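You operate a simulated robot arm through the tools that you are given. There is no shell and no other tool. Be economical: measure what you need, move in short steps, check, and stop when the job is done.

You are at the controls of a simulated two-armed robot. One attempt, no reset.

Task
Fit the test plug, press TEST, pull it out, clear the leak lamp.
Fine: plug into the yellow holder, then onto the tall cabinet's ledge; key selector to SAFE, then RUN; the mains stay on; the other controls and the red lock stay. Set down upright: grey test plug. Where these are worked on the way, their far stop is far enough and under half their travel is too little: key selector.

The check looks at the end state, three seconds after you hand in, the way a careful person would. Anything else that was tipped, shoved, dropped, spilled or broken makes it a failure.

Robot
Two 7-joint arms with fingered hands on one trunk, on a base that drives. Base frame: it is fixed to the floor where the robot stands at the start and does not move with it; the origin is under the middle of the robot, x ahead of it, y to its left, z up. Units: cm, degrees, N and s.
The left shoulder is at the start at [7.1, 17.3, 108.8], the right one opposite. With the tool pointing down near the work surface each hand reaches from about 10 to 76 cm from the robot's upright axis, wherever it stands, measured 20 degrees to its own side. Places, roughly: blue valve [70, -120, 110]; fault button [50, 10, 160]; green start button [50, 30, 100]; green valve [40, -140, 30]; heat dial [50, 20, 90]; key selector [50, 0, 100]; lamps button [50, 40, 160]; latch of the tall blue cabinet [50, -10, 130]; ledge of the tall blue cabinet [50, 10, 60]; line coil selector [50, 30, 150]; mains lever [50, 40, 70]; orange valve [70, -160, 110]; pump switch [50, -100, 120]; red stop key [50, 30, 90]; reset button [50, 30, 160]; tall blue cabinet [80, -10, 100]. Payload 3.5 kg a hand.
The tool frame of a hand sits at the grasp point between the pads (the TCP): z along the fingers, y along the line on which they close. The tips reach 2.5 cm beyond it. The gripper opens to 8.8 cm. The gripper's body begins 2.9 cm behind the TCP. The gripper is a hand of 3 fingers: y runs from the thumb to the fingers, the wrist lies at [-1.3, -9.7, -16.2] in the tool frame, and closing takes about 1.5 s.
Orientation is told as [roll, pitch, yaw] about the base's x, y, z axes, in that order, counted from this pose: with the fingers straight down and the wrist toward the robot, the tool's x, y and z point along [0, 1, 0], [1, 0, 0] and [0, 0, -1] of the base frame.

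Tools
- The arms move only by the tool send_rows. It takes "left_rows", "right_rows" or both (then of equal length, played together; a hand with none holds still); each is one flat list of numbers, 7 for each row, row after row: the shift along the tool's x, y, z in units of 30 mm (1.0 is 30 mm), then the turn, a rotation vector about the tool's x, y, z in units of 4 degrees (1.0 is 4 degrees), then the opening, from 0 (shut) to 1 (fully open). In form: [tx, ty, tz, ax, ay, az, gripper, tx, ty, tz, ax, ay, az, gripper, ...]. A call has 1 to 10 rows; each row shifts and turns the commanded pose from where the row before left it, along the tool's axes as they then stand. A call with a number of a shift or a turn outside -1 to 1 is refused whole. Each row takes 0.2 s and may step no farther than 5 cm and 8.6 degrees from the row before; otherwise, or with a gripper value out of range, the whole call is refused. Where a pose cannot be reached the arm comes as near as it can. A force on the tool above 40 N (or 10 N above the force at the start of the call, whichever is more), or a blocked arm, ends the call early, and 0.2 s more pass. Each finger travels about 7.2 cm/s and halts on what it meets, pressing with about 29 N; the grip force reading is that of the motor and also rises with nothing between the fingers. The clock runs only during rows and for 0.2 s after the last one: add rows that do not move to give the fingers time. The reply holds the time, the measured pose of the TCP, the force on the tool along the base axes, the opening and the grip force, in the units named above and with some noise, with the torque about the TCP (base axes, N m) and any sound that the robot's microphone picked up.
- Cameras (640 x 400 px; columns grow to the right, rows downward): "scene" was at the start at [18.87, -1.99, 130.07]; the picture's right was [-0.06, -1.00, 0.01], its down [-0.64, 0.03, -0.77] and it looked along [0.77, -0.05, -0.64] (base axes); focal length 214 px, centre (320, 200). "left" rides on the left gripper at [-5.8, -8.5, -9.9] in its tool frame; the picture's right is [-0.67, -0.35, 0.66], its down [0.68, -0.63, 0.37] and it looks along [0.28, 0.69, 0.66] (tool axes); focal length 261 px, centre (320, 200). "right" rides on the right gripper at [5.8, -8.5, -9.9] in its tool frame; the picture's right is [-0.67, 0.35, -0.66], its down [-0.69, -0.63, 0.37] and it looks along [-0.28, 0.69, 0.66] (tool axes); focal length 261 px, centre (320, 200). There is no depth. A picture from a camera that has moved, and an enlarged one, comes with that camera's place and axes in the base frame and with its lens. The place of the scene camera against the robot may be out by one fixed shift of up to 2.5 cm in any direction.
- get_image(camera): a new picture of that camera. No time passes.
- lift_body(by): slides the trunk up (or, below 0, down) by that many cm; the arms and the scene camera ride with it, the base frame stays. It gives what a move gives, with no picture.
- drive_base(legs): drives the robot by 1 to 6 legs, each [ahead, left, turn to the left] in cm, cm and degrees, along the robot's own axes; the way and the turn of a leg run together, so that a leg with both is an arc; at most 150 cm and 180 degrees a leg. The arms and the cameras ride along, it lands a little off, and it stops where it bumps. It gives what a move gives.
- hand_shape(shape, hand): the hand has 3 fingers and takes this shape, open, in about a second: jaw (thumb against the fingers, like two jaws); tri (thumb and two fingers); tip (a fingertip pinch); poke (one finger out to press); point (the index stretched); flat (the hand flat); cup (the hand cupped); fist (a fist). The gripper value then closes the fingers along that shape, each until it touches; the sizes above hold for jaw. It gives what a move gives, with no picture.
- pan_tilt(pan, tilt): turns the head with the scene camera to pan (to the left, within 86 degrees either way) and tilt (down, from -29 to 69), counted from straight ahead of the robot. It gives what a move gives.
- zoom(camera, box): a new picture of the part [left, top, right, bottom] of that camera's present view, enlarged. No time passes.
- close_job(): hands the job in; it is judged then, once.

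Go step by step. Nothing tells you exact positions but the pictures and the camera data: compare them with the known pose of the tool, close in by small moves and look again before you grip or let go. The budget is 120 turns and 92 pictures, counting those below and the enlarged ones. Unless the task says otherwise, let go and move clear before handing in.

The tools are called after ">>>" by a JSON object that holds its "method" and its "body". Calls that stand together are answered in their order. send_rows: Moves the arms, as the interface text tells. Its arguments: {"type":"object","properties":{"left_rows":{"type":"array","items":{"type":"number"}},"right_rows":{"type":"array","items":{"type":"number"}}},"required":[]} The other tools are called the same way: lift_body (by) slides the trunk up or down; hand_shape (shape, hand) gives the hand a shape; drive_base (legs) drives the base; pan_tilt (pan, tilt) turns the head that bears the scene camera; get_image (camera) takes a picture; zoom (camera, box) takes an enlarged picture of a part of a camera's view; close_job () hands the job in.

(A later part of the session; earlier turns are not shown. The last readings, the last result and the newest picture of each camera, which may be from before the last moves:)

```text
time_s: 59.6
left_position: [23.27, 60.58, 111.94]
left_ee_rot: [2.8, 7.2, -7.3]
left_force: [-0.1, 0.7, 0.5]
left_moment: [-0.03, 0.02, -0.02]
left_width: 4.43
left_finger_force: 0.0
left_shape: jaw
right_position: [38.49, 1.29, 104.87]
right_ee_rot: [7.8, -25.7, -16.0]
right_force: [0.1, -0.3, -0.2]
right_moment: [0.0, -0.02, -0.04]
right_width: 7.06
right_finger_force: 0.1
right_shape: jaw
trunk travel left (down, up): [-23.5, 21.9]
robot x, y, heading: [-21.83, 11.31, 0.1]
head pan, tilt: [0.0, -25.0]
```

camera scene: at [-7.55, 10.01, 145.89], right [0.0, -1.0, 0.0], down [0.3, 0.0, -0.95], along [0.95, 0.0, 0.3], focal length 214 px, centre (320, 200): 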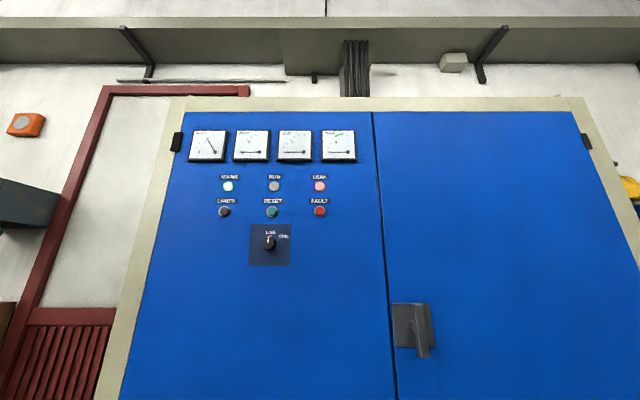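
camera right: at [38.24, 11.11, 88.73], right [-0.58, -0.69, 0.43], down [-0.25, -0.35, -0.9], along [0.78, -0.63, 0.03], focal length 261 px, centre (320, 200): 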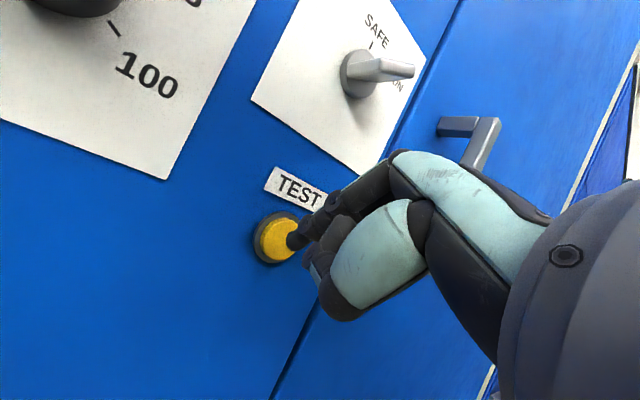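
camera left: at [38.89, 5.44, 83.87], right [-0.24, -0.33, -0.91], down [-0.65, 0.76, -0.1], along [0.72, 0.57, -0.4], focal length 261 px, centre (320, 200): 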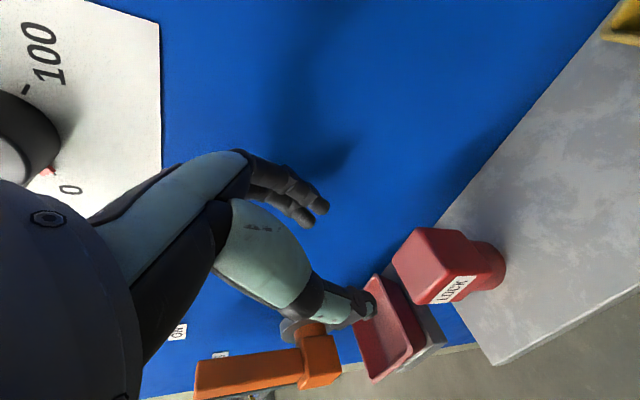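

Turning smoothly. I finish the turn and tilt the head down.

>>> {"method": "send_rows", "body": {"right_rows": [0, 0, 0, 0.956, -0.142, -0.484, 0.8, 0, 0, 0, 0.956, -0.142, -0.484, 0.8, 0, 0, 0, 0.956, -0.142, -0.484, 0.8, 0, 0, 0, 0.956, -0.142, -0.484, 0.8, 0, 0, 0, 0.956, -0.142, -0.484, 0.8, 0, 0, 0, 0.956, -0.142, -0.484, 0.8, 0, 0, 0, 0.956, -0.142, -0.484, 0.8]}}

>>> {"method": "pan_tilt", "body": {"pan": -10, "tilt": 32}}

>>> {"method": "get_image", "body": {"camera": "scene"}}

```text
time_s: 61.2
left_position: [23.38, 60.58, 112.07]
left_ee_rot: [2.7, 7.2, -7.2]
left_force: [-0.1, -0.2, 0.6]
left_moment: [0.0, -0.02, -0.01]
left_width: 4.45
left_finger_force: 0.0
left_shape: jaw
right_position: [38.46, 1.28, 104.77]
right_ee_rot: [0.1, 0.2, -0.3]
right_force: [0.4, 0.3, -0.5]
right_moment: [-0.03, 0.0, -0.02]
right_width: 7.04
right_finger_force: 0.0
right_shape: jaw
trunk travel left (down, up): [-23.5, 21.9]
robot x, y, heading: [-21.54, 11.32, 0.1]
head pan, tilt: [0.0, -25.0]
```

```text
time_s: 62.5
left_position: [23.24, 60.78, 112.1]
left_ee_rot: [2.6, 7.1, -7.2]
left_force: [0.2, -0.7, 0.4]
left_moment: [-0.01, -0.02, -0.01]
left_width: 4.41
left_finger_force: 0.1
left_shape: jaw
right_position: [38.41, 1.24, 104.94]
right_ee_rot: [0.0, 0.1, -0.5]
right_force: [0.2, 0.3, -0.2]
right_moment: [0.03, -0.02, -0.04]
right_width: 7.06
right_finger_force: 0.0
right_shape: jaw
trunk travel left (down, up): [-23.5, 21.9]
robot x, y, heading: [-21.93, 11.31, 0.1]
head pan, tilt: [-10.0, 32.0]
```

```text
29 pictures are left
camera scene: at [-7.0, 8.45, 137.03], right [-0.17, -0.98, 0.02], down [-0.63, 0.09, -0.77], along [0.76, -0.15, -0.63], focal length 214 px, centre (320, 200)
```

scene: 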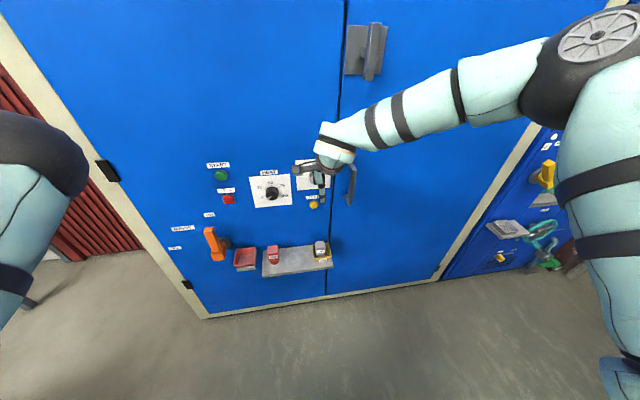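

The right arm is now straight-down with a good elbow. I lower it in front of the panel, then check.

>>> {"method": "send_rows", "body": {"right_rows": [-0.13, 0, 0.95, 0, 0, 0, 0.8, -0.13, 0, 0.95, 0, 0, 0, 0.8, -0.13, 0, 0.95, 0, 0, 0, 0.8, -0.13, 0, 0.95, 0, 0, 0, 0.8, -0.13, 0, 0.95, 0, 0, 0, 0.8, -0.13, 0, 0.95, 0, 0, 0, 0.8, -0.13, 0, 0.95, 0, 0, 0, 0.8, -0.13, 0, 0.95, 0, 0, 0, 0.8, -0.13, 0, 0.95, 0, 0, 0, 0.8]}}

>>> {"method": "get_image", "body": {"camera": "right"}}

```text
time_s: 64.5
left_position: [23.21, 60.69, 112.08]
left_ee_rot: [2.7, 7.2, -7.2]
left_force: [0.0, 0.4, -0.4]
left_moment: [-0.02, 0.01, 0.0]
left_width: 4.46
left_finger_force: 0.1
left_shape: jaw
right_position: [38.34, -2.17, 79.28]
right_ee_rot: [0.2, 0.1, -0.5]
right_force: [0.2, -0.5, 0.2]
right_moment: [-0.03, -0.01, 0.01]
right_width: 7.07
right_finger_force: 0.1
right_shape: jaw
trunk travel left (down, up): [-23.5, 21.9]
robot x, y, heading: [-21.41, 11.49, 0.2]
head pan, tilt: [-10.0, 32.0]
```

```text
28 pictures are left
camera right: at [29.7, 3.55, 89.22], right [0.35, -0.67, 0.65], down [-0.63, -0.68, -0.37], along [0.69, -0.29, -0.66], focal length 261 px, centre (320, 200)
```

right: 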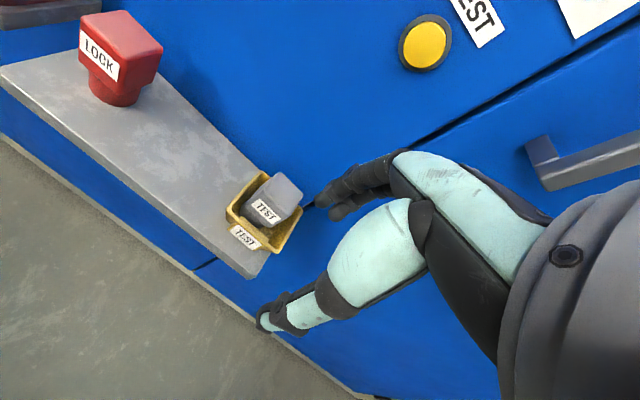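

I zoom on the plug to fix its position precisely.

>>> {"method": "zoom", "body": {"camera": "right", "box": [200, 150, 340, 280]}}

```text
3.08 times, centred on (270, 215) of right
camera zoom: at [29.7, 3.55, 89.22], right [0.35, -0.67, 0.65], down [-0.63, -0.68, -0.37], along [0.69, -0.29, -0.66], focal length 802 px, centre (474, 154)
```

zoom: 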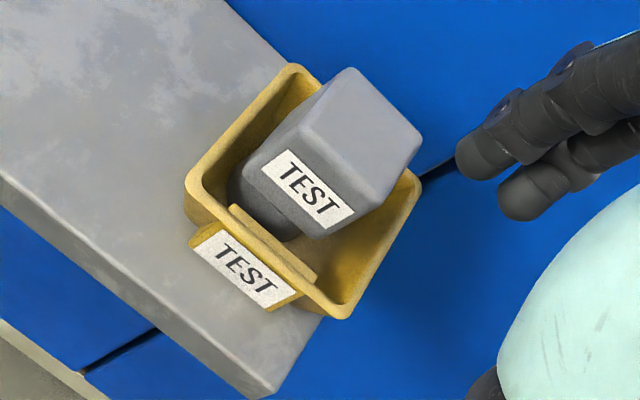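

The plug stands upright at about [47, -1.6]. I move in above it.

>>> {"method": "send_rows", "body": {"right_rows": [0.05, 0.7, 0, 0, 0, 0, 0.75, 0.05, 0.7, 0.2, 0, 0, 0, 0.75, 0.05, 0.7, 0.2, 0, 0, 0, 0.75, 0.05, 0.7, 0.2, 0, 0, 0, 0.75]}}

>>> {"method": "zoom", "body": {"camera": "right", "box": [140, 150, 380, 350]}}

```text
time_s: 65.5
left_position: [23.26, 60.73, 111.94]
left_ee_rot: [2.8, 7.2, -7.2]
left_force: [0.1, 0.5, -0.3]
left_moment: [0.01, -0.01, -0.01]
left_width: 4.42
left_finger_force: 0.1
left_shape: jaw
right_position: [46.86, -1.72, 77.44]
right_ee_rot: [0.2, 0.2, -0.5]
right_force: [0.1, 0.0, 0.4]
right_moment: [0.0, 0.02, 0.0]
right_width: 6.63
right_finger_force: 0.0
right_shape: jaw
trunk travel left (down, up): [-23.5, 21.9]
robot x, y, heading: [-21.9, 11.07, -0.1]
head pan, tilt: [-10.0, 32.0]
```

```text
2.00 times, centred on (260, 250) of right
camera zoom: at [38.18, 4.16, 87.42], right [0.35, -0.67, 0.65], down [-0.63, -0.68, -0.37], along [0.69, -0.29, -0.66], focal length 521 px, centre (440, 100)
```

zoom: 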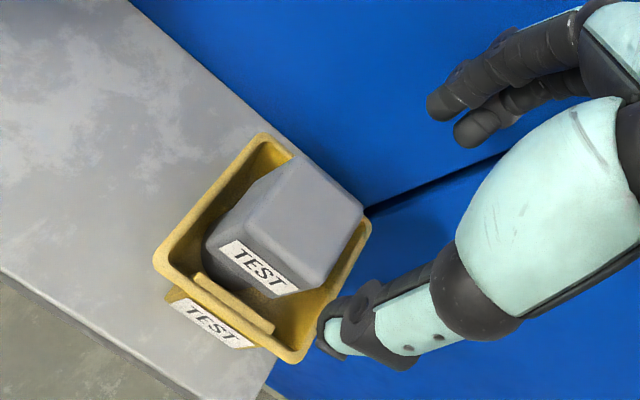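

The plug is about 1.1 cm further left than the hand. I correct, narrow the opening and descend partway.

>>> {"method": "send_rows", "body": {"right_rows": [0.2, 0, 0.3, 0, 0, 0, 0.65, 0.17, 0, 0.4, 0, 0, 0, 0.65, 0, 0, 0.4, 0, 0, 0, 0.65]}}

>>> {"method": "zoom", "body": {"camera": "right", "box": [140, 150, 380, 350]}}

```text
time_s: 66.3
left_position: [23.36, 60.67, 112.0]
left_ee_rot: [2.7, 7.2, -7.2]
left_force: [0.1, -0.7, 0.7]
left_moment: [-0.01, 0.0, 0.0]
left_width: 4.43
left_finger_force: 0.0
left_shape: jaw
right_position: [46.77, -0.65, 74.17]
right_ee_rot: [0.1, 0.1, -0.4]
right_force: [-0.4, 0.6, 0.4]
right_moment: [-0.04, 0.01, -0.01]
right_width: 5.74
right_finger_force: 0.0
right_shape: jaw
trunk travel left (down, up): [-23.5, 21.9]
robot x, y, heading: [-21.64, 11.66, 0.1]
head pan, tilt: [-10.0, 32.0]
```

```text
2.00 times, centred on (260, 250) of right
camera zoom: at [38.11, 5.23, 84.19], right [0.35, -0.67, 0.65], down [-0.64, -0.68, -0.37], along [0.69, -0.29, -0.66], focal length 521 px, centre (440, 100)
```

zoom: 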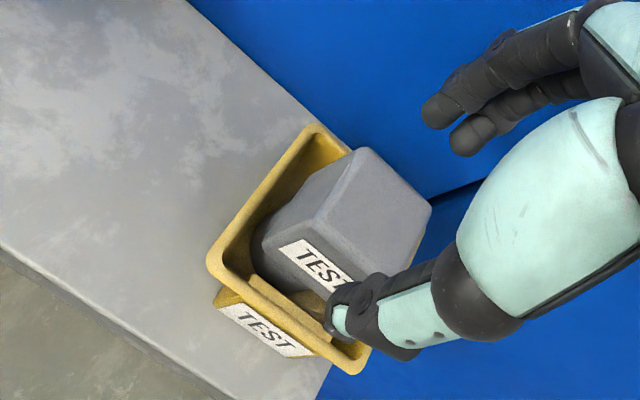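

Well centred. I descend to grasp height.

>>> {"method": "send_rows", "body": {"right_rows": [0.07, -0.02, 0.5, 0, 0, 0, 0.65, 0, 0, 0.5, 0, 0, 0, 0.65, 0, 0, 0.4, 0, 0, 0, 0.65, 0, 0, 0.2, 0, 0, 0, 0.65]}}

>>> {"method": "zoom", "body": {"camera": "right", "box": [140, 150, 380, 350]}}

```text
time_s: 67.3
left_position: [23.27, 60.78, 112.0]
left_ee_rot: [2.7, 7.2, -7.2]
left_force: [0.7, -0.5, 0.4]
left_moment: [0.01, -0.02, -0.01]
left_width: 4.45
left_finger_force: 0.0
left_shape: jaw
right_position: [45.73, -0.93, 72.12]
right_ee_rot: [0.1, 0.1, -0.4]
right_force: [0.3, -0.5, -0.2]
right_moment: [-0.01, 0.02, -0.03]
right_width: 5.78
right_finger_force: 0.2
right_shape: jaw
right hand out of reach, approached as far as the arm can: row 1, 2, 3, 4
trunk travel left (down, up): [-23.5, 21.9]
robot x, y, heading: [-21.75, 11.24, 0.1]
head pan, tilt: [-10.0, 32.0]
```

```text
2.00 times, centred on (260, 250) of right
camera zoom: at [37.27, 4.8, 82.23], right [0.35, -0.67, 0.65], down [-0.63, -0.68, -0.37], along [0.69, -0.29, -0.66], focal length 521 px, centre (440, 100)
```

zoom: 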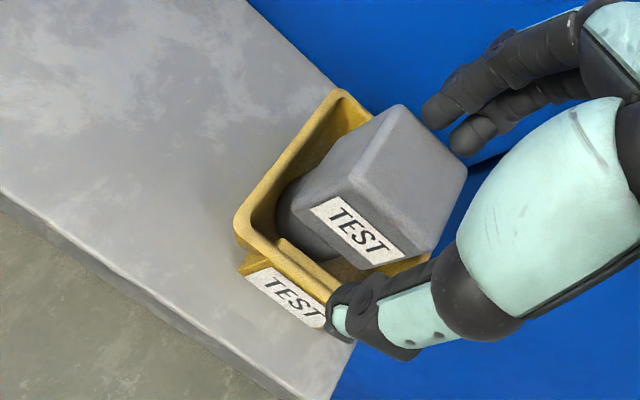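

Out of reach by a little; the robot stands too far now. I raise the hand, pull it back 8 cm and drive 8 cm closer.

>>> {"method": "send_rows", "body": {"right_rows": [0, 0, -0.8, 0, 0, 0, 0.65, 0, 0, -0.8, 0, 0, 0, 0.65, 0, 0, -0.8, 0, 0, 0, 0.65, 0, -0.6, -0.5, 0, 0, 0, 0.65, 0, -0.7, 0, 0, 0, 0, 0.65, 0, -0.7, 0, 0, 0, 0, 0.65, 0, -0.7, 0, 0, 0, 0, 0.65]}}

>>> {"method": "drive_base", "body": {"legs": [[8, 0, 0]]}}

>>> {"method": "zoom", "body": {"camera": "right", "box": [140, 120, 380, 320]}}

```text
time_s: 68.9
left_position: [23.25, 60.72, 112.11]
left_ee_rot: [2.7, 7.3, -7.3]
left_force: [0.4, -0.3, -0.2]
left_moment: [-0.02, 0.0, -0.01]
left_width: 4.43
left_finger_force: 0.1
left_shape: jaw
right_position: [37.78, -0.92, 80.91]
right_ee_rot: [0.2, 0.2, -0.4]
right_force: [0.8, -0.5, -0.4]
right_moment: [-0.01, 0.0, 0.01]
right_width: 5.75
right_finger_force: 0.0
right_shape: jaw
trunk travel left (down, up): [-23.5, 21.9]
robot x, y, heading: [-21.27, 11.05, 0.2]
head pan, tilt: [-10.0, 32.0]
```

```text
time_s: 70.0
left_position: [31.16, 60.76, 112.08]
left_ee_rot: [2.7, 7.2, -7.1]
left_force: [-0.3, 0.4, -0.5]
left_moment: [0.01, 0.01, 0.04]
left_width: 4.42
left_finger_force: 0.0
left_shape: jaw
right_position: [45.77, -0.92, 80.84]
right_ee_rot: [0.1, 0.1, -0.4]
right_force: [-0.7, -0.5, 0.8]
right_moment: [-0.05, 0.01, 0.01]
right_width: 5.72
right_finger_force: 0.1
right_shape: jaw
trunk travel left (down, up): [-23.5, 21.9]
robot x, y, heading: [-13.5, 11.32, 0.3]
head pan, tilt: [-10.0, 32.0]
```

```text
2.00 times, centred on (260, 220) of right
camera zoom: at [37.11, 4.87, 90.98], right [0.35, -0.67, 0.65], down [-0.63, -0.68, -0.37], along [0.69, -0.29, -0.66], focal length 521 px, centre (440, 160)
```

zoom: 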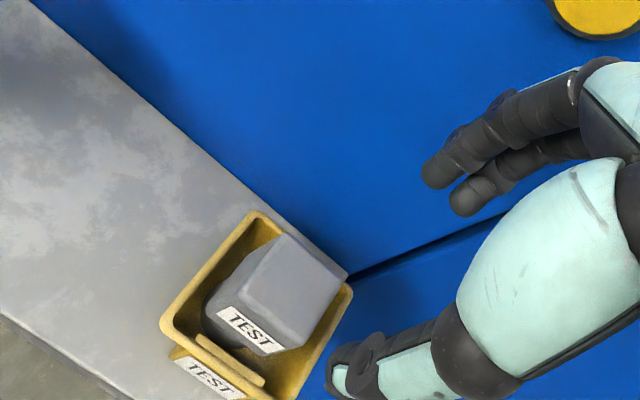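

Same relative view as before; I shift +0.95 x, +0.4 y and descend to z≈69.3.

>>> {"method": "send_rows", "body": {"right_rows": [0.07, 0.16, 0.6, 0, 0, 0, 0.65, 0.07, 0.16, 0.6, 0, 0, 0, 0.65, 0, 0, 0.6, 0, 0, 0, 0.65, 0, 0, 0.6, 0, 0, 0, 0.65, 0, 0, 0.5, 0, 0, 0, 0.65, 0, 0, 0.5, 0, 0, 0, 0.65, 0, 0, 0.42, 0, 0, 0, 0.65]}}

>>> {"method": "zoom", "body": {"camera": "right", "box": [140, 120, 380, 320]}}

```text
time_s: 71.6
left_position: [31.12, 60.7, 111.98]
left_ee_rot: [2.8, 7.2, -7.1]
left_force: [-0.4, 1.0, 0.9]
left_moment: [0.01, 0.01, 0.01]
left_width: 4.46
left_finger_force: 0.1
left_shape: jaw
right_position: [46.59, -0.44, 69.33]
right_ee_rot: [0.1, 0.1, -0.3]
right_force: [-0.1, -0.4, -0.1]
right_moment: [-0.01, -0.02, 0.02]
right_width: 5.76
right_finger_force: 0.1
right_shape: jaw
trunk travel left (down, up): [-23.5, 21.9]
robot x, y, heading: [-14.22, 11.76, 0.0]
head pan, tilt: [-10.0, 32.0]
```

```text
2.00 times, centred on (260, 220) of right
camera zoom: at [38.04, 5.29, 79.42], right [0.35, -0.67, 0.65], down [-0.63, -0.68, -0.37], along [0.69, -0.29, -0.66], focal length 521 px, centre (440, 160)
```

zoom: 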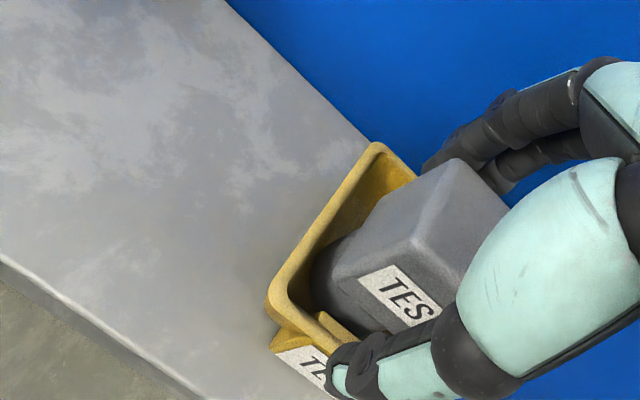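

The fingers straddle the plug as in the first grasp. I close and lift slowly.

>>> {"method": "send_rows", "body": {"right_rows": [0, 0, 0, 0, 0, 0, 0.4, 0, 0, 0, 0, 0, 0, 0.2, 0, 0, 0, 0, 0, 0, 0, 0, 0, 0, 0, 0, 0, 0, 0, 0, 0, 0, 0, 0, 0, 0, 0, 0, 0, 0, 0, 0]}}

>>> {"method": "send_rows", "body": {"right_rows": [0, 0, -0.4, 0, 0, 0, 0, 0, 0, -0.6, 0, 0, 0, 0, 0, 0, -0.6, 0, 0, 0, 0]}}

>>> {"method": "get_image", "body": {"camera": "right"}}

```text
time_s: 73.0
left_position: [31.2, 60.76, 111.98]
left_ee_rot: [2.6, 7.2, -7.1]
left_force: [-0.2, 0.4, -0.2]
left_moment: [-0.01, 0.01, -0.02]
left_width: 4.47
left_finger_force: 0.1
left_shape: jaw
right_position: [46.7, -0.47, 69.33]
right_ee_rot: [0.1, 0.0, -0.3]
right_force: [1.3, -0.7, 0.0]
right_moment: [-0.01, -0.09, 0.01]
right_width: 3.27
right_finger_force: 28.9
right_shape: jaw
trunk travel left (down, up): [-23.5, 21.9]
robot x, y, heading: [-13.55, 11.17, 0.1]
head pan, tilt: [-10.0, 32.0]
```

```text
time_s: 73.8
left_position: [31.21, 60.73, 112.05]
left_ee_rot: [2.7, 7.2, -7.1]
left_force: [0.2, 0.2, 0.2]
left_moment: [-0.03, -0.01, -0.02]
left_width: 4.46
left_finger_force: 0.0
left_shape: jaw
right_position: [46.64, -0.56, 74.21]
right_ee_rot: [0.1, 0.1, -0.3]
right_force: [-0.3, 0.2, -0.3]
right_moment: [-0.02, 0.01, -0.01]
right_width: 3.26
right_finger_force: 29.7
right_shape: jaw
trunk travel left (down, up): [-23.5, 21.9]
robot x, y, heading: [-13.42, 11.71, 0.2]
head pan, tilt: [-10.0, 32.0]
```

```text
21 pictures are left
camera right: at [38.08, 5.27, 84.27], right [0.35, -0.67, 0.65], down [-0.63, -0.68, -0.37], along [0.69, -0.29, -0.66], focal length 261 px, centre (320, 200)
```

right: 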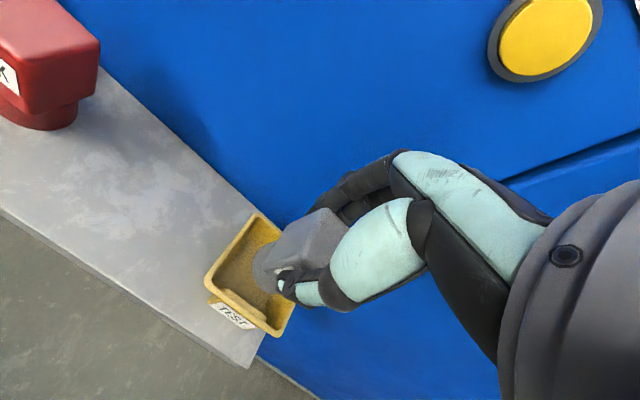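

Plug is out, held upright. I carry it to the free spot on the ledge where it first stood.

>>> {"method": "send_rows", "body": {"right_rows": [0.4, 0, -0.1, 0, 0, 0, 0, 0.7, 0, 0, 0, 0, 0, 0, 0.7, 0, 0, 0, 0, 0, 0, 0.45, 0, 0, 0, 0, 0, 0, 0.15, 0, 0.2, 0, 0, 0, 0, 0, 0, 0.5, 0, 0, 0, 0]}}

>>> {"method": "get_image", "body": {"camera": "right"}}

```text
time_s: 75.2
left_position: [31.2, 60.72, 111.95]
left_ee_rot: [2.7, 7.3, -7.2]
left_force: [0.3, 0.7, -0.3]
left_moment: [0.02, -0.01, 0.0]
left_width: 4.43
left_finger_force: 0.0
left_shape: jaw
right_position: [46.71, 6.65, 72.5]
right_ee_rot: [0.0, 0.1, -0.3]
right_force: [0.5, 0.2, 0.4]
right_moment: [-0.01, 0.02, 0.0]
right_width: 3.24
right_finger_force: 29.1
right_shape: jaw
trunk travel left (down, up): [-23.5, 21.9]
robot x, y, heading: [-13.6, 11.43, 0.2]
head pan, tilt: [-10.0, 32.0]
```

```text
20 pictures are left
camera right: at [38.23, 12.44, 82.49], right [0.35, -0.67, 0.65], down [-0.63, -0.68, -0.37], along [0.69, -0.29, -0.66], focal length 261 px, centre (320, 200)
```

right: 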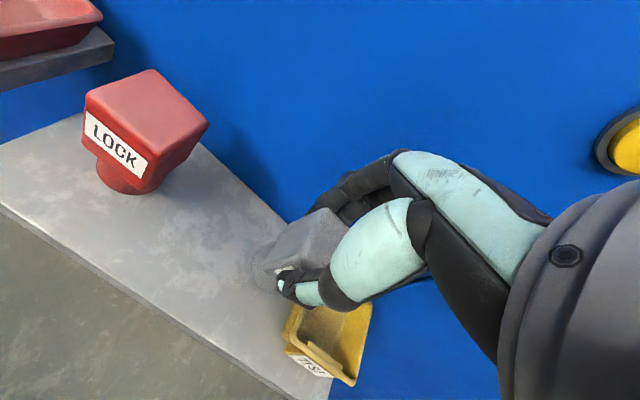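

I shift a little more to the left for clearance from the tray and lower until contact.

>>> {"method": "send_rows", "body": {"right_rows": [0.25, 0, 0.2, 0, 0, 0, 0, 0, 0, 0.4, 0, 0, 0, 0, 0, 0, 0.3, 0, 0, 0, 0, 0, 0, 0.15, 0, 0, 0, 0]}}

```text
time_s: 76.2
left_position: [31.28, 60.78, 112.0]
left_ee_rot: [2.7, 7.2, -7.1]
left_force: [0.2, 0.3, -0.9]
left_moment: [0.0, 0.0, -0.02]
left_width: 4.43
left_finger_force: 0.0
left_shape: jaw
right_position: [46.67, 7.48, 69.17]
right_ee_rot: [0.1, 0.1, -0.4]
right_force: [-0.5, 0.6, -1.4]
right_moment: [0.0, 0.0, -0.01]
right_width: 3.24
right_finger_force: 29.0
right_shape: jaw
trunk travel left (down, up): [-23.5, 21.9]
robot x, y, heading: [-13.49, 11.3, 0.1]
head pan, tilt: [-10.0, 32.0]
```

>>> {"method": "send_rows", "body": {"right_rows": [0, 0, 0.08, 0, 0, 0, 0, 0, 0, 0.07, 0, 0, 0, 0]}}

```text
time_s: 76.8
left_position: [31.27, 60.8, 112.03]
left_ee_rot: [2.7, 7.2, -7.2]
left_force: [0.7, 1.1, -0.1]
left_moment: [-0.05, -0.04, 0.0]
left_width: 4.44
left_finger_force: 0.1
left_shape: jaw
right_position: [46.74, 7.42, 68.8]
right_ee_rot: [0.1, 0.1, -0.2]
right_force: [0.8, -0.9, -0.3]
right_moment: [0.03, 0.0, -0.03]
right_width: 3.26
right_finger_force: 29.3
right_shape: jaw
trunk travel left (down, up): [-23.5, 21.9]
robot x, y, heading: [-13.58, 11.45, -0.1]
head pan, tilt: [-10.0, 32.0]
```

>>> {"method": "send_rows", "body": {"right_rows": [0, 0, 0.06, 0, 0, 0, 0, 0, 0, 0.05, 0, 0, 0, 0]}}

```text
time_s: 77.4
left_position: [31.11, 60.76, 112.05]
left_ee_rot: [2.7, 7.1, -7.2]
left_force: [-0.2, -0.1, 0.4]
left_moment: [0.0, -0.01, 0.02]
left_width: 4.45
left_finger_force: 0.0
left_shape: jaw
right_position: [46.78, 7.67, 68.61]
right_ee_rot: [0.1, 0.1, -0.2]
right_force: [1.6, 0.5, 8.0]
right_moment: [0.02, 0.01, 0.02]
right_width: 3.27
right_finger_force: 28.9
right_shape: jaw
trunk travel left (down, up): [-23.5, 21.9]
robot x, y, heading: [-13.5, 11.24, 0.1]
head pan, tilt: [-10.0, 32.0]
```

Contact (8 N). I release, then rise straight up and back away from the panel.

>>> {"method": "send_rows", "body": {"right_rows": [0, 0, -0.04, 0, 0, 0, 0.1, 0, 0, 0, 0, 0, 0, 0.3, 0, 0, 0, 0, 0, 0, 0.5, 0, 0, 0, 0, 0, 0, 0.65, 0, 0, 0, 0, 0, 0, 0.65, 0, 0, -0.5, 0, 0, 0, 0.65, 0, 0, -0.7, 0, 0, 0, 0.65, 0, 0, -0.8, 0, 0, 0, 0.65, 0, 0, -0.8, 0, 0, 0, 0.65, 0, -0.5, 0, 0, 0, 0, 0.65]}}

>>> {"method": "get_image", "body": {"camera": "right"}}

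```text
time_s: 79.6
left_position: [31.17, 60.75, 112.04]
left_ee_rot: [2.7, 7.3, -7.1]
left_force: [-0.3, 0.1, -1.1]
left_moment: [0.01, 0.01, 0.04]
left_width: 4.43
left_finger_force: 0.0
left_shape: jaw
right_position: [45.18, 7.58, 76.96]
right_ee_rot: [0.2, 0.1, -0.3]
right_force: [0.1, -0.2, 1.1]
right_moment: [0.0, -0.01, -0.02]
right_width: 5.68
right_finger_force: 0.0
right_shape: jaw
trunk travel left (down, up): [-23.5, 21.9]
robot x, y, heading: [-13.61, 11.12, -0.1]
head pan, tilt: [-10.0, 32.0]
```

```text
19 pictures are left
camera right: at [36.6, 13.3, 87.04], right [0.35, -0.67, 0.65], down [-0.63, -0.68, -0.37], along [0.69, -0.29, -0.66], focal length 261 px, centre (320, 200)
```

right: 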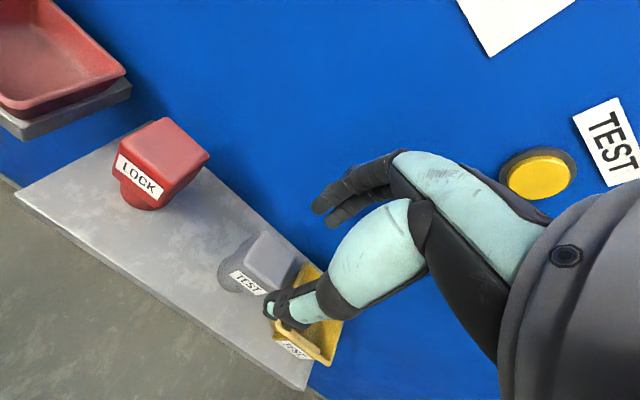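

The plug stands upright on the ledge, clear of tray and lock. Next the key (axis ≈[53.4, 0.6, 98.4], knob front x≈50): I back off and up, then make a poking finger tilted forward.

>>> {"method": "send_rows", "body": {"right_rows": [0, -0.9, -0.5, 0, 0, 0, 0.65, 0, -0.9, -0.6, 0, 0, 0, 0.65, 0, -0.9, -0.8, 0, 0, 0, 0.65, -0.1, 0, -1, 0, 0, 0, 0.65, -0.1, 0, -1, 0, 0, 0, 0.65, 0, 0, -1, 0, 0, 0, 0.65, 0, 0, -1, 0, 0, 0, 0.65, 0, 0, -1, 0, 0, 0, 0.65]}}

>>> {"method": "hand_shape", "body": {"hand": "right", "shape": "poke"}}

>>> {"method": "send_rows", "body": {"right_rows": [0, 0, 0, -1, 0, 0, 1, 0, 0, 0, -1, 0, 0, 1, 0, 0, 0, -1, 0, 0, 1, 0, 0, 0, -1, 0, 0, 1, 0, 0, 0, -1, 0, 0, 1, 0, 0, 0, -1, 0, 0, 1, 0, 0, 0, -1, 0, 0, 1, 0, 0, 0, -1, 0, 0, 1, 0, 0, 0, -1, 0, 0, 1, 0, 0, 0, -1, 0, 0, 1]}}

```text
time_s: 81.4
left_position: [31.19, 60.77, 112.19]
left_ee_rot: [2.7, 7.2, -7.1]
left_force: [-0.5, 0.3, -0.2]
left_moment: [-0.03, 0.05, 0.02]
left_width: 4.46
left_finger_force: 0.0
left_shape: jaw
right_position: [37.13, 6.88, 97.82]
right_ee_rot: [0.1, 0.1, -0.2]
right_force: [-0.6, 0.3, 0.6]
right_moment: [0.0, 0.01, -0.04]
right_width: 5.67
right_finger_force: 0.0
right_shape: jaw
trunk travel left (down, up): [-23.5, 21.9]
robot x, y, heading: [-13.85, 11.67, 0.1]
head pan, tilt: [-10.0, 32.0]
```

```text
time_s: 82.3
left_position: [31.15, 60.8, 112.0]
left_ee_rot: [2.7, 7.2, -7.1]
left_force: [0.9, 0.0, -0.3]
left_moment: [0.02, -0.01, -0.02]
left_width: 4.44
left_finger_force: 0.1
left_shape: jaw
right_position: [37.37, 6.89, 97.84]
right_ee_rot: [0.1, 0.2, -0.3]
right_force: [0.6, -0.4, -0.2]
right_moment: [-0.03, -0.02, -0.01]
right_width: 0.0
right_finger_force: 0.1
right_shape: poke
trunk travel left (down, up): [-23.5, 21.9]
robot x, y, heading: [-13.78, 11.47, -0.2]
head pan, tilt: [-10.0, 32.0]
```

```text
time_s: 84.4
left_position: [31.16, 60.87, 111.97]
left_ee_rot: [2.7, 7.2, -7.1]
left_force: [0.2, -0.2, -0.7]
left_moment: [-0.03, 0.0, 0.02]
left_width: 4.44
left_finger_force: 0.0
left_shape: jaw
right_position: [39.52, 5.48, 101.63]
right_ee_rot: [9.2, -38.1, -13.7]
right_force: [0.5, -0.4, -0.9]
right_moment: [-0.01, 0.0, -0.01]
right_width: 0.0
right_finger_force: 0.1
right_shape: poke
right hand out of reach, approached as far as the arm can: row 8, 9, 10
trunk travel left (down, up): [-23.5, 21.9]
robot x, y, heading: [-13.56, 11.55, 0.2]
head pan, tilt: [-10.0, 32.0]
stopped in row 10 (right hand): the arm was blocked; the commanded pose is now the measured one
```

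The finger tilts 51° forward-down, which suffices. I bring it to the right of the knob, so that the index leads when pushing left.

>>> {"method": "send_rows", "body": {"right_rows": [-0.65, 0.12, 0, 0, 0, 0, 1, -0.65, 0.12, 0, 0, 0, 0, 1, -0.65, 0.12, 0, 0, 0, 0, 1, -0.65, 0.12, 0, 0, 0, 0, 1, -0.65, 0.12, 0, 0, 0, 0, 1, 0.09, 0.49, 0.445, 0, 0, 0, 1, 0.09, 0.49, 0.445, 0, 0, 0, 1, 0.09, 0.49, 0.445, 0, 0, 0, 1]}}

>>> {"method": "get_image", "body": {"camera": "right"}}

```text
time_s: 86.2
left_position: [31.26, 60.75, 112.02]
left_ee_rot: [2.6, 7.2, -7.1]
left_force: [-1.4, 0.1, 0.5]
left_moment: [-0.05, -0.01, -0.03]
left_width: 4.45
left_finger_force: 0.1
left_shape: jaw
right_position: [45.59, 5.93, 101.05]
right_ee_rot: [8.7, -38.0, -13.4]
right_force: [0.2, 0.5, 0.0]
right_moment: [0.03, 0.01, -0.02]
right_width: 0.0
right_finger_force: 0.0
right_shape: poke
right hand out of reach, approached as far as the arm can: row 1, 2, 3, 4, 5
trunk travel left (down, up): [-23.5, 21.9]
robot x, y, heading: [-13.37, 11.22, 0.2]
head pan, tilt: [-10.0, 32.0]
```

```text
18 pictures are left
camera right: at [33.48, 13.04, 104.42], right [-0.24, -0.73, 0.65], down [-0.35, -0.56, -0.75], along [0.91, -0.4, -0.12], focal length 261 px, centre (320, 200)
```

right: 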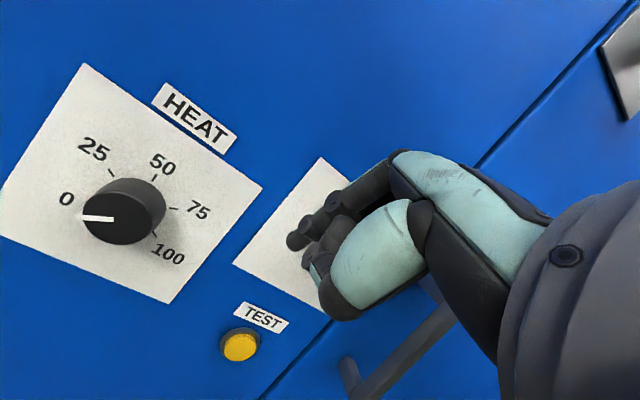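

The arm can't go further right at this tilt, so I shift the base 10 cm right instead (finger still 3 cm short of the knob).

>>> {"method": "drive_base", "body": {"legs": [[0, -10, 0]]}}

>>> {"method": "send_rows", "body": {"right_rows": [0, 0, 0, 0, 0, 0, 1]}}

>>> {"method": "get_image", "body": {"camera": "right"}}

```text
time_s: 87.4
left_position: [31.02, 50.87, 112.07]
left_ee_rot: [2.7, 7.2, -7.0]
left_force: [-0.1, -0.6, -0.1]
left_moment: [0.01, -0.04, 0.03]
left_width: 4.44
left_finger_force: 0.1
left_shape: jaw
right_position: [45.59, -3.92, 101.02]
right_ee_rot: [8.6, -38.0, -13.4]
right_force: [-1.5, -1.0, 0.3]
right_moment: [-0.04, 0.02, 0.01]
right_width: 0.0
right_finger_force: 0.0
right_shape: poke
trunk travel left (down, up): [-23.5, 21.9]
robot x, y, heading: [-13.33, 1.33, 0.3]
head pan, tilt: [-10.0, 32.0]
```

```text
time_s: 87.8
left_position: [31.07, 51.1, 111.89]
left_ee_rot: [2.7, 7.2, -7.0]
left_force: [0.4, 0.0, -0.1]
left_moment: [0.0, 0.03, 0.01]
left_width: 4.42
left_finger_force: 0.0
left_shape: jaw
right_position: [45.55, -3.98, 101.14]
right_ee_rot: [8.7, -38.0, -13.1]
right_force: [-1.2, -0.3, -0.5]
right_moment: [-0.04, -0.03, -0.01]
right_width: 0.02
right_finger_force: 0.1
right_shape: poke
trunk travel left (down, up): [-23.5, 21.9]
robot x, y, heading: [-13.61, 1.38, 0.3]
head pan, tilt: [-10.0, 32.0]
```

```text
17 pictures are left
camera right: at [33.46, 3.3, 104.46], right [-0.23, -0.73, 0.65], down [-0.35, -0.56, -0.75], along [0.91, -0.4, -0.12], focal length 261 px, centre (320, 200)
```

right: 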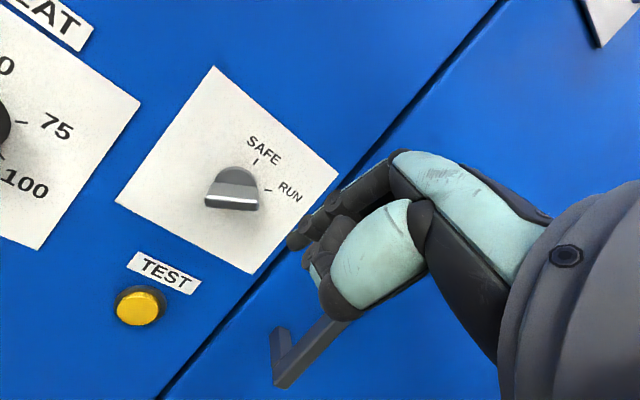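

Knob axis ≈[53, 0.55, 98.7], blade half-length 1.7, upper end at right (y≈-1, z≈99.4). I insert the fingertip to x≈51.5 to the right of it.

>>> {"method": "send_rows", "body": {"right_rows": [0.073, 0.4, 0.273, 0, 0, 0, 1, 0.073, 0.4, 0.273, 0, 0, 0, 1, 0.073, 0.4, 0.273, 0, 0, 0, 1]}}

>>> {"method": "zoom", "body": {"camera": "right", "box": [180, 130, 360, 290]}}

```text
time_s: 88.6
left_position: [31.1, 50.79, 112.03]
left_ee_rot: [2.7, 7.2, -6.9]
left_force: [0.4, 0.0, -0.8]
left_moment: [0.0, 0.02, -0.02]
left_width: 4.44
left_finger_force: 0.0
left_shape: jaw
right_position: [50.06, -3.82, 101.49]
right_ee_rot: [8.8, -37.9, -13.3]
right_force: [0.8, -0.1, 0.1]
right_moment: [-0.01, 0.02, 0.01]
right_width: 0.0
right_finger_force: 0.1
right_shape: poke
trunk travel left (down, up): [-23.5, 21.9]
robot x, y, heading: [-13.59, 1.55, 0.3]
head pan, tilt: [-10.0, 32.0]
```

```text
2.50 times, centred on (270, 210) of right
camera zoom: at [37.92, 3.12, 104.74], right [-0.23, -0.73, 0.64], down [-0.35, -0.56, -0.75], along [0.91, -0.4, -0.12], focal length 652 px, centre (445, 175)
```

zoom: 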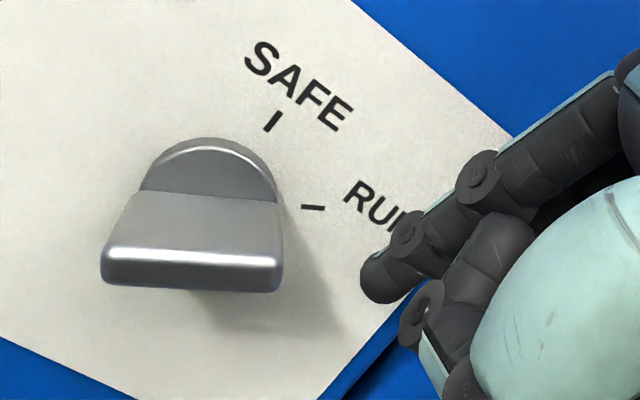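

I lower slightly and push left against the blade's upper end, following its arc upward.

>>> {"method": "send_rows", "body": {"right_rows": [0.25, -0.11, 0.08, 0, 0, 0, 1, 0.25, -0.11, 0.08, 0, 0, 0, 1, 0.17, 0.0, -0.04, 0, 0, 0, 1, 0.17, 0.0, -0.04, 0, 0, 0, 1]}}

>>> {"method": "zoom", "body": {"camera": "right", "box": [180, 130, 360, 290]}}

```text
time_s: 89.6
left_position: [30.94, 50.81, 112.16]
left_ee_rot: [2.8, 7.1, -7.0]
left_force: [-0.5, -0.2, 0.3]
left_moment: [-0.01, -0.01, 0.02]
left_width: 4.44
left_finger_force: 0.1
left_shape: jaw
right_position: [49.84, -1.54, 101.49]
right_ee_rot: [9.1, -38.3, -13.6]
right_force: [-2.4, -10.7, 11.9]
right_moment: [-0.05, -0.18, -0.2]
right_width: 0.0
right_finger_force: 0.2
right_shape: poke
trunk travel left (down, up): [-23.5, 21.9]
robot x, y, heading: [-13.64, 1.38, 0.3]
head pan, tilt: [-10.0, 32.0]
```

```text
2.50 times, centred on (270, 210) of right
camera zoom: at [37.75, 5.58, 104.76], right [-0.24, -0.73, 0.64], down [-0.34, -0.55, -0.76], along [0.91, -0.4, -0.12], focal length 652 px, centre (445, 175)
```

zoom: 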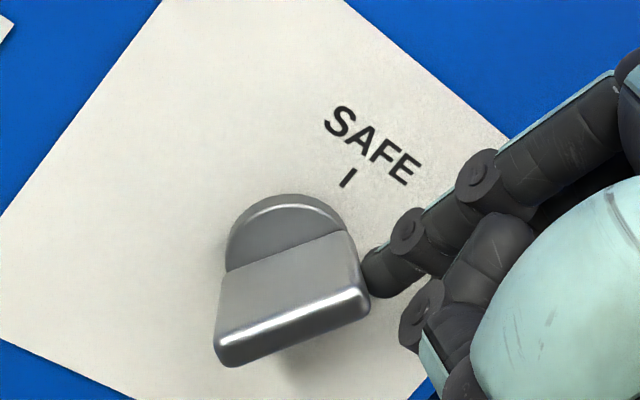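

It has begun to turn (~20°), but the finger rides slightly high. I back off, go 1 cm lower and push again.

>>> {"method": "send_rows", "body": {"right_rows": [-0.3, 0.04, 0, 0, 0, 0, 1, -0.14, -0.17, 0.25, 0, 0, 0, 1, 0.25, -0.05, 0, 0, 0, 0, 1, 0.25, -0.04, 0, 0, 0, 0, 1, 0.2, -0.02, -0.03, 0, 0, 0, 1, 0.2, 0, -0.05, 0, 0, 0, 1]}}

>>> {"method": "zoom", "body": {"camera": "right", "box": [180, 130, 360, 290]}}

```text
time_s: 91.0
left_position: [31.33, 49.99, 112.35]
left_ee_rot: [3.1, 7.3, -6.9]
left_force: [0.1, -0.4, -0.5]
left_moment: [0.01, 0.03, 0.02]
left_width: 4.43
left_finger_force: 0.1
left_shape: jaw
right_position: [50.05, -0.85, 100.42]
right_ee_rot: [9.1, -37.9, -14.0]
right_force: [2.1, -37.1, -3.4]
right_moment: [-0.58, 0.01, -0.6]
right_width: 0.0
right_finger_force: 0.0
right_shape: poke
trunk travel left (down, up): [-23.5, 21.9]
robot x, y, heading: [-13.27, 1.13, -0.2]
head pan, tilt: [-10.0, 32.0]
```

```text
2.50 times, centred on (270, 210) of right
camera zoom: at [37.97, 6.27, 103.82], right [-0.24, -0.73, 0.64], down [-0.35, -0.55, -0.76], along [0.9, -0.41, -0.12], focal length 652 px, centre (445, 175)
```

zoom: 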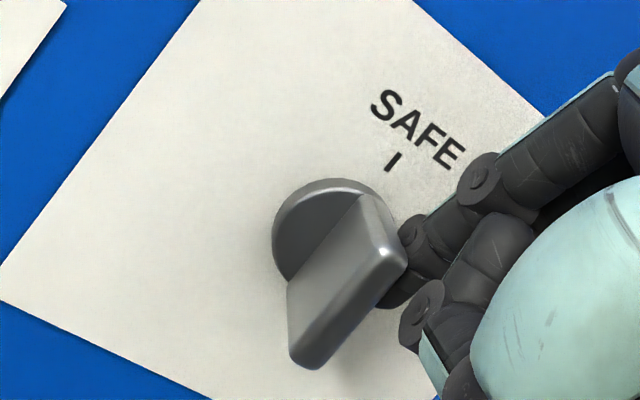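

The blade now points to SAFE against its stop (37 N). I back off to the right, lower the finger, and check it stays.

>>> {"method": "send_rows", "body": {"right_rows": [-0.3, 0.05, 0, 0, 0, 0, 1, -0.3, 0.05, 0, 0, 0, 0, 1, -0.04, -0.2, 0.25, 0, 0, 0, 1, -0.04, -0.2, 0.25, 0, 0, 0, 1]}}

>>> {"method": "zoom", "body": {"camera": "right", "box": [140, 110, 360, 290]}}

```text
time_s: 92.0
left_position: [31.1, 50.92, 111.98]
left_ee_rot: [2.7, 7.2, -6.8]
left_force: [-0.2, -0.9, -0.4]
left_moment: [-0.01, -0.03, 0.01]
left_width: 4.44
left_finger_force: 0.0
left_shape: jaw
right_position: [49.93, -1.62, 98.73]
right_ee_rot: [8.8, -38.0, -13.1]
right_force: [-0.4, 0.1, 0.5]
right_moment: [-0.02, 0.0, -0.01]
right_width: 0.0
right_finger_force: 0.0
right_shape: poke
trunk travel left (down, up): [-23.5, 21.9]
robot x, y, heading: [-13.65, 1.57, 0.2]
head pan, tilt: [-10.0, 32.0]
```

```text
2.22 times, centred on (250, 200) of right
camera zoom: at [37.78, 5.55, 101.97], right [-0.23, -0.73, 0.64], down [-0.35, -0.56, -0.76], along [0.91, -0.4, -0.12], focal length 579 px, centre (476, 200)
```

zoom: 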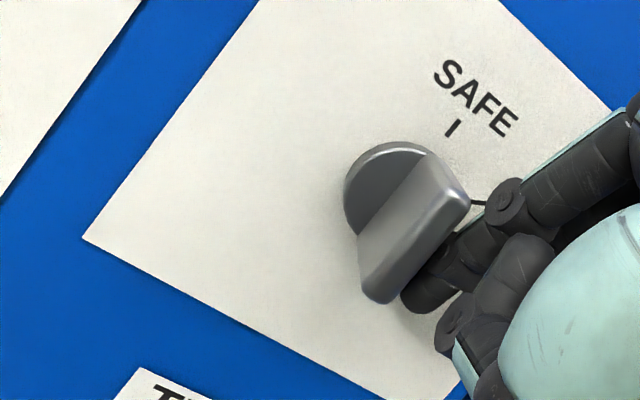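

It stays at SAFE. Now I push the blade's lower end to the left to turn it back to RUN.

>>> {"method": "send_rows", "body": {"right_rows": [0.2, -0.04, 0, 0, 0, 0, 1, 0.2, -0.04, 0, 0, 0, 0, 1, 0.2, -0.04, 0, 0, 0, 0, 1, 0.2, -0.02, -0.03, 0, 0, 0, 1]}}

>>> {"method": "zoom", "body": {"camera": "right", "box": [140, 110, 360, 290]}}

```text
time_s: 92.9
left_position: [31.27, 50.37, 112.0]
left_ee_rot: [2.8, 7.1, -7.2]
left_force: [0.1, 0.8, 0.1]
left_moment: [-0.02, 0.02, 0.02]
left_width: 4.44
left_finger_force: 0.0
left_shape: jaw
right_position: [49.99, -0.81, 98.64]
right_ee_rot: [8.7, -38.3, -14.7]
right_force: [-1.0, -28.3, 0.9]
right_moment: [-0.06, -0.02, -0.27]
right_width: 0.0
right_finger_force: 0.1
right_shape: poke
trunk travel left (down, up): [-23.5, 21.9]
robot x, y, heading: [-13.29, 1.57, -0.3]
head pan, tilt: [-10.0, 32.0]
stopped in row 4 (right hand): the force on the tool passed its limit at 44 N (the readings are from after the stop); the commanded pose is now the measured one
```

```text
2.22 times, centred on (250, 200) of right
camera zoom: at [38.06, 6.49, 101.94], right [-0.25, -0.72, 0.65], down [-0.36, -0.55, -0.75], along [0.9, -0.42, -0.12], focal length 579 px, centre (476, 200)
```

zoom: 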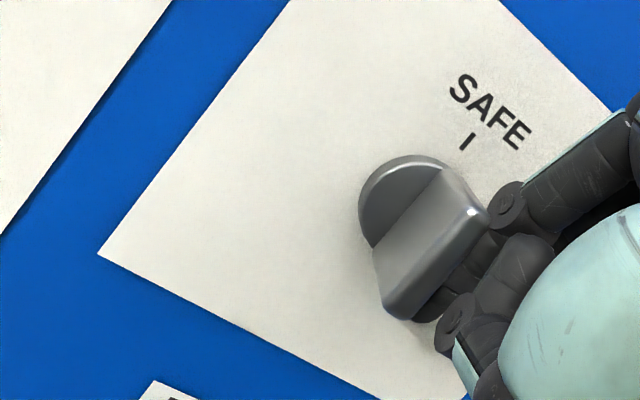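

Contact was too near the pivot. I back off, go 1.1 cm lower and push again.

>>> {"method": "send_rows", "body": {"right_rows": [-0.26, 0.05, 0, 0, 0, 0, 1, -0.05, -0.23, 0.29, 0, 0, 0, 1, 0.2, -0.04, 0, 0, 0, 0, 1, 0.2, -0.04, 0, 0, 0, 0, 1, 0.15, -0.03, 0, 0, 0, 0, 1]}}

>>> {"method": "zoom", "body": {"camera": "right", "box": [140, 110, 360, 290]}}

```text
time_s: 94.0
left_position: [31.32, 50.21, 112.08]
left_ee_rot: [2.7, 7.2, -7.3]
left_force: [-0.3, -0.3, -0.3]
left_moment: [-0.01, -0.01, 0.0]
left_width: 4.44
left_finger_force: 0.1
left_shape: jaw
right_position: [50.06, -0.77, 97.78]
right_ee_rot: [8.8, -38.4, -15.3]
right_force: [-3.0, -27.7, 8.0]
right_moment: [0.37, -0.09, -0.1]
right_width: 0.0
right_finger_force: 0.0
right_shape: poke
trunk travel left (down, up): [-23.5, 21.9]
robot x, y, heading: [-13.35, 0.85, -0.1]
head pan, tilt: [-10.0, 32.0]
stopped in row 5 (right hand): the force on the tool passed its limit at 42 N (the readings are from after the stop); the commanded pose is now the measured one
```

```text
2.22 times, centred on (250, 200) of right
camera zoom: at [38.14, 6.64, 100.93], right [-0.26, -0.72, 0.64], down [-0.36, -0.55, -0.76], along [0.9, -0.43, -0.11], focal length 579 px, centre (476, 200)
```

zoom: 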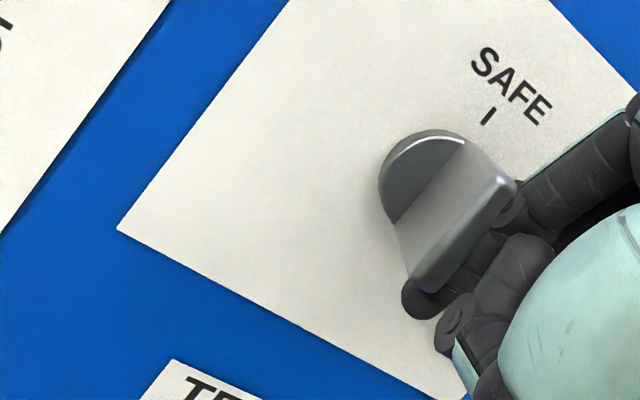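

The finger's shaft touches the upper corner. I pull out ~1 cm so that only the tip catches the lower end, and push again.

>>> {"method": "send_rows", "body": {"right_rows": [-0.26, 0.05, 0, 0, 0, 0, 1, -0.04, -0.21, -0.26, 0, 0, 0, 1, 0.2, -0.04, 0, 0, 0, 0, 1, 0.2, -0.04, 0, 0, 0, 0, 1, 0.2, -0.03, 0, 0, 0, 0, 1, 0.15, -0.03, 0, 0, 0, 0, 1]}}

>>> {"method": "zoom", "body": {"camera": "right", "box": [140, 110, 360, 290]}}

```text
time_s: 95.4
left_position: [31.15, 50.07, 112.22]
left_ee_rot: [2.9, 7.1, -7.4]
left_force: [0.6, 0.6, 0.4]
left_moment: [0.0, 0.02, 0.05]
left_width: 4.42
left_finger_force: 0.1
left_shape: jaw
right_position: [48.65, 0.2, 97.69]
right_ee_rot: [8.4, -38.0, -15.4]
right_force: [-20.5, -28.0, -4.2]
right_moment: [0.19, 0.26, -0.17]
right_width: 0.01
right_finger_force: 0.1
right_shape: poke
trunk travel left (down, up): [-23.5, 21.9]
robot x, y, heading: [-13.49, 1.45, -0.3]
head pan, tilt: [-10.0, 32.0]
stopped in row 6 (right hand): the force on the tool passed its limit at 42 N (the readings are from after the stop); the commanded pose is now the measured one
```

```text
2.22 times, centred on (250, 200) of right
camera zoom: at [36.81, 7.75, 100.94], right [-0.26, -0.72, 0.65], down [-0.37, -0.55, -0.75], along [0.89, -0.44, -0.12], focal length 579 px, centre (476, 200)
```

zoom: 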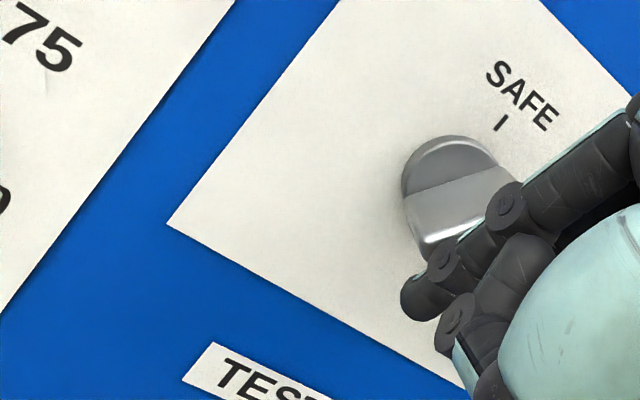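

It turned about three quarters of the way to RUN. I now go under the left (lower) end and push it upward to the stop.

>>> {"method": "send_rows", "body": {"right_rows": [-0.2, -0.53, 0.06, 0, 0, 0, 1, 0.33, -0.06, 0, 0, 0, 0, 1, 0.33, -0.06, 0, 0, 0, 0, 1, 0.09, 0.5, 0.42, 0, 0, 0, 1, 0.022, 0.11, -0.137, 0, 0, 0, 1, 0.022, 0.11, -0.137, 0, 0, 0, 1, 0.022, 0.11, -0.137, 0, 0, 0, 1, 0.022, 0.11, -0.137, 0, 0, 0, 1]}}

>>> {"method": "zoom", "body": {"camera": "right", "box": [140, 110, 360, 290]}}

```text
time_s: 97.2
left_position: [31.39, 50.55, 112.08]
left_ee_rot: [2.7, 7.2, -7.3]
left_force: [-0.2, 0.0, -0.5]
left_moment: [-0.01, 0.0, 0.03]
left_width: 4.43
left_finger_force: 0.1
left_shape: jaw
right_position: [49.98, 2.52, 98.56]
right_ee_rot: [8.6, -38.0, -14.9]
right_force: [0.1, 2.7, -0.7]
right_moment: [0.06, 0.03, 0.06]
right_width: 0.0
right_finger_force: 0.1
right_shape: poke
trunk travel left (down, up): [-23.5, 21.9]
robot x, y, heading: [-13.31, 1.31, -0.1]
head pan, tilt: [-10.0, 32.0]
```

```text
2.22 times, centred on (250, 200) of right
camera zoom: at [38.08, 10.01, 101.85], right [-0.26, -0.72, 0.65], down [-0.36, -0.55, -0.75], along [0.9, -0.43, -0.12], focal length 579 px, centre (476, 200)
```

zoom: 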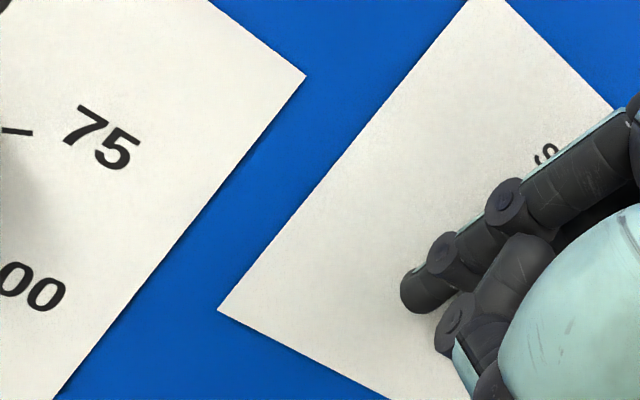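

The knob is hidden behind the hand. I back out and to the right to look.

>>> {"method": "send_rows", "body": {"right_rows": [-0.08, -0.42, -0.35, 0, 0, 0, 1, -0.08, -0.42, -0.35, 0, 0, 0, 1, -0.08, -0.42, -0.35, 0, 0, 0, 1, -0.5, 0.1, 0, 0, 0, 0, 1, -0.5, 0.1, 0, 0, 0, 0, 1, -0.5, 0.1, 0, 0, 0, 0, 1, -0.4, 0.1, 0, 0, 0, 0, 1]}}

>>> {"method": "get_image", "body": {"camera": "right"}}

```text
time_s: 98.8
left_position: [31.36, 50.3, 112.0]
left_ee_rot: [2.7, 7.3, -7.3]
left_force: [-0.4, 1.2, 0.3]
left_moment: [0.0, 0.0, -0.01]
left_width: 4.44
left_finger_force: 0.1
left_shape: jaw
right_position: [44.77, -3.16, 98.78]
right_ee_rot: [8.7, -38.1, -14.8]
right_force: [0.7, -0.1, -0.7]
right_moment: [0.0, -0.01, 0.0]
right_width: 0.02
right_finger_force: 0.0
right_shape: poke
trunk travel left (down, up): [-23.5, 21.9]
robot x, y, heading: [-13.42, 1.11, -0.1]
head pan, tilt: [-10.0, 32.0]
```

```text
8 pictures are left
camera right: at [32.92, 4.28, 101.98], right [-0.26, -0.72, 0.65], down [-0.36, -0.55, -0.75], along [0.9, -0.43, -0.12], focal length 261 px, centre (320, 200)
```

right: 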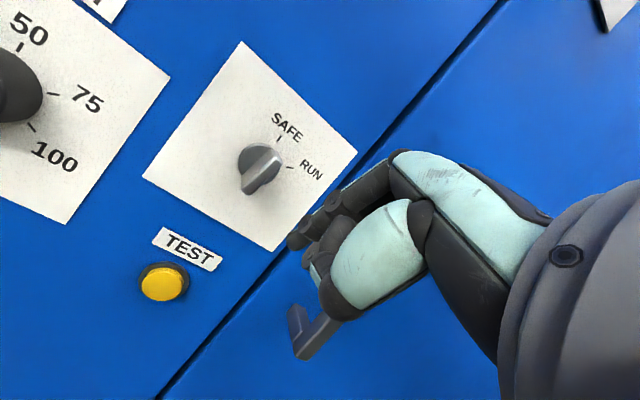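

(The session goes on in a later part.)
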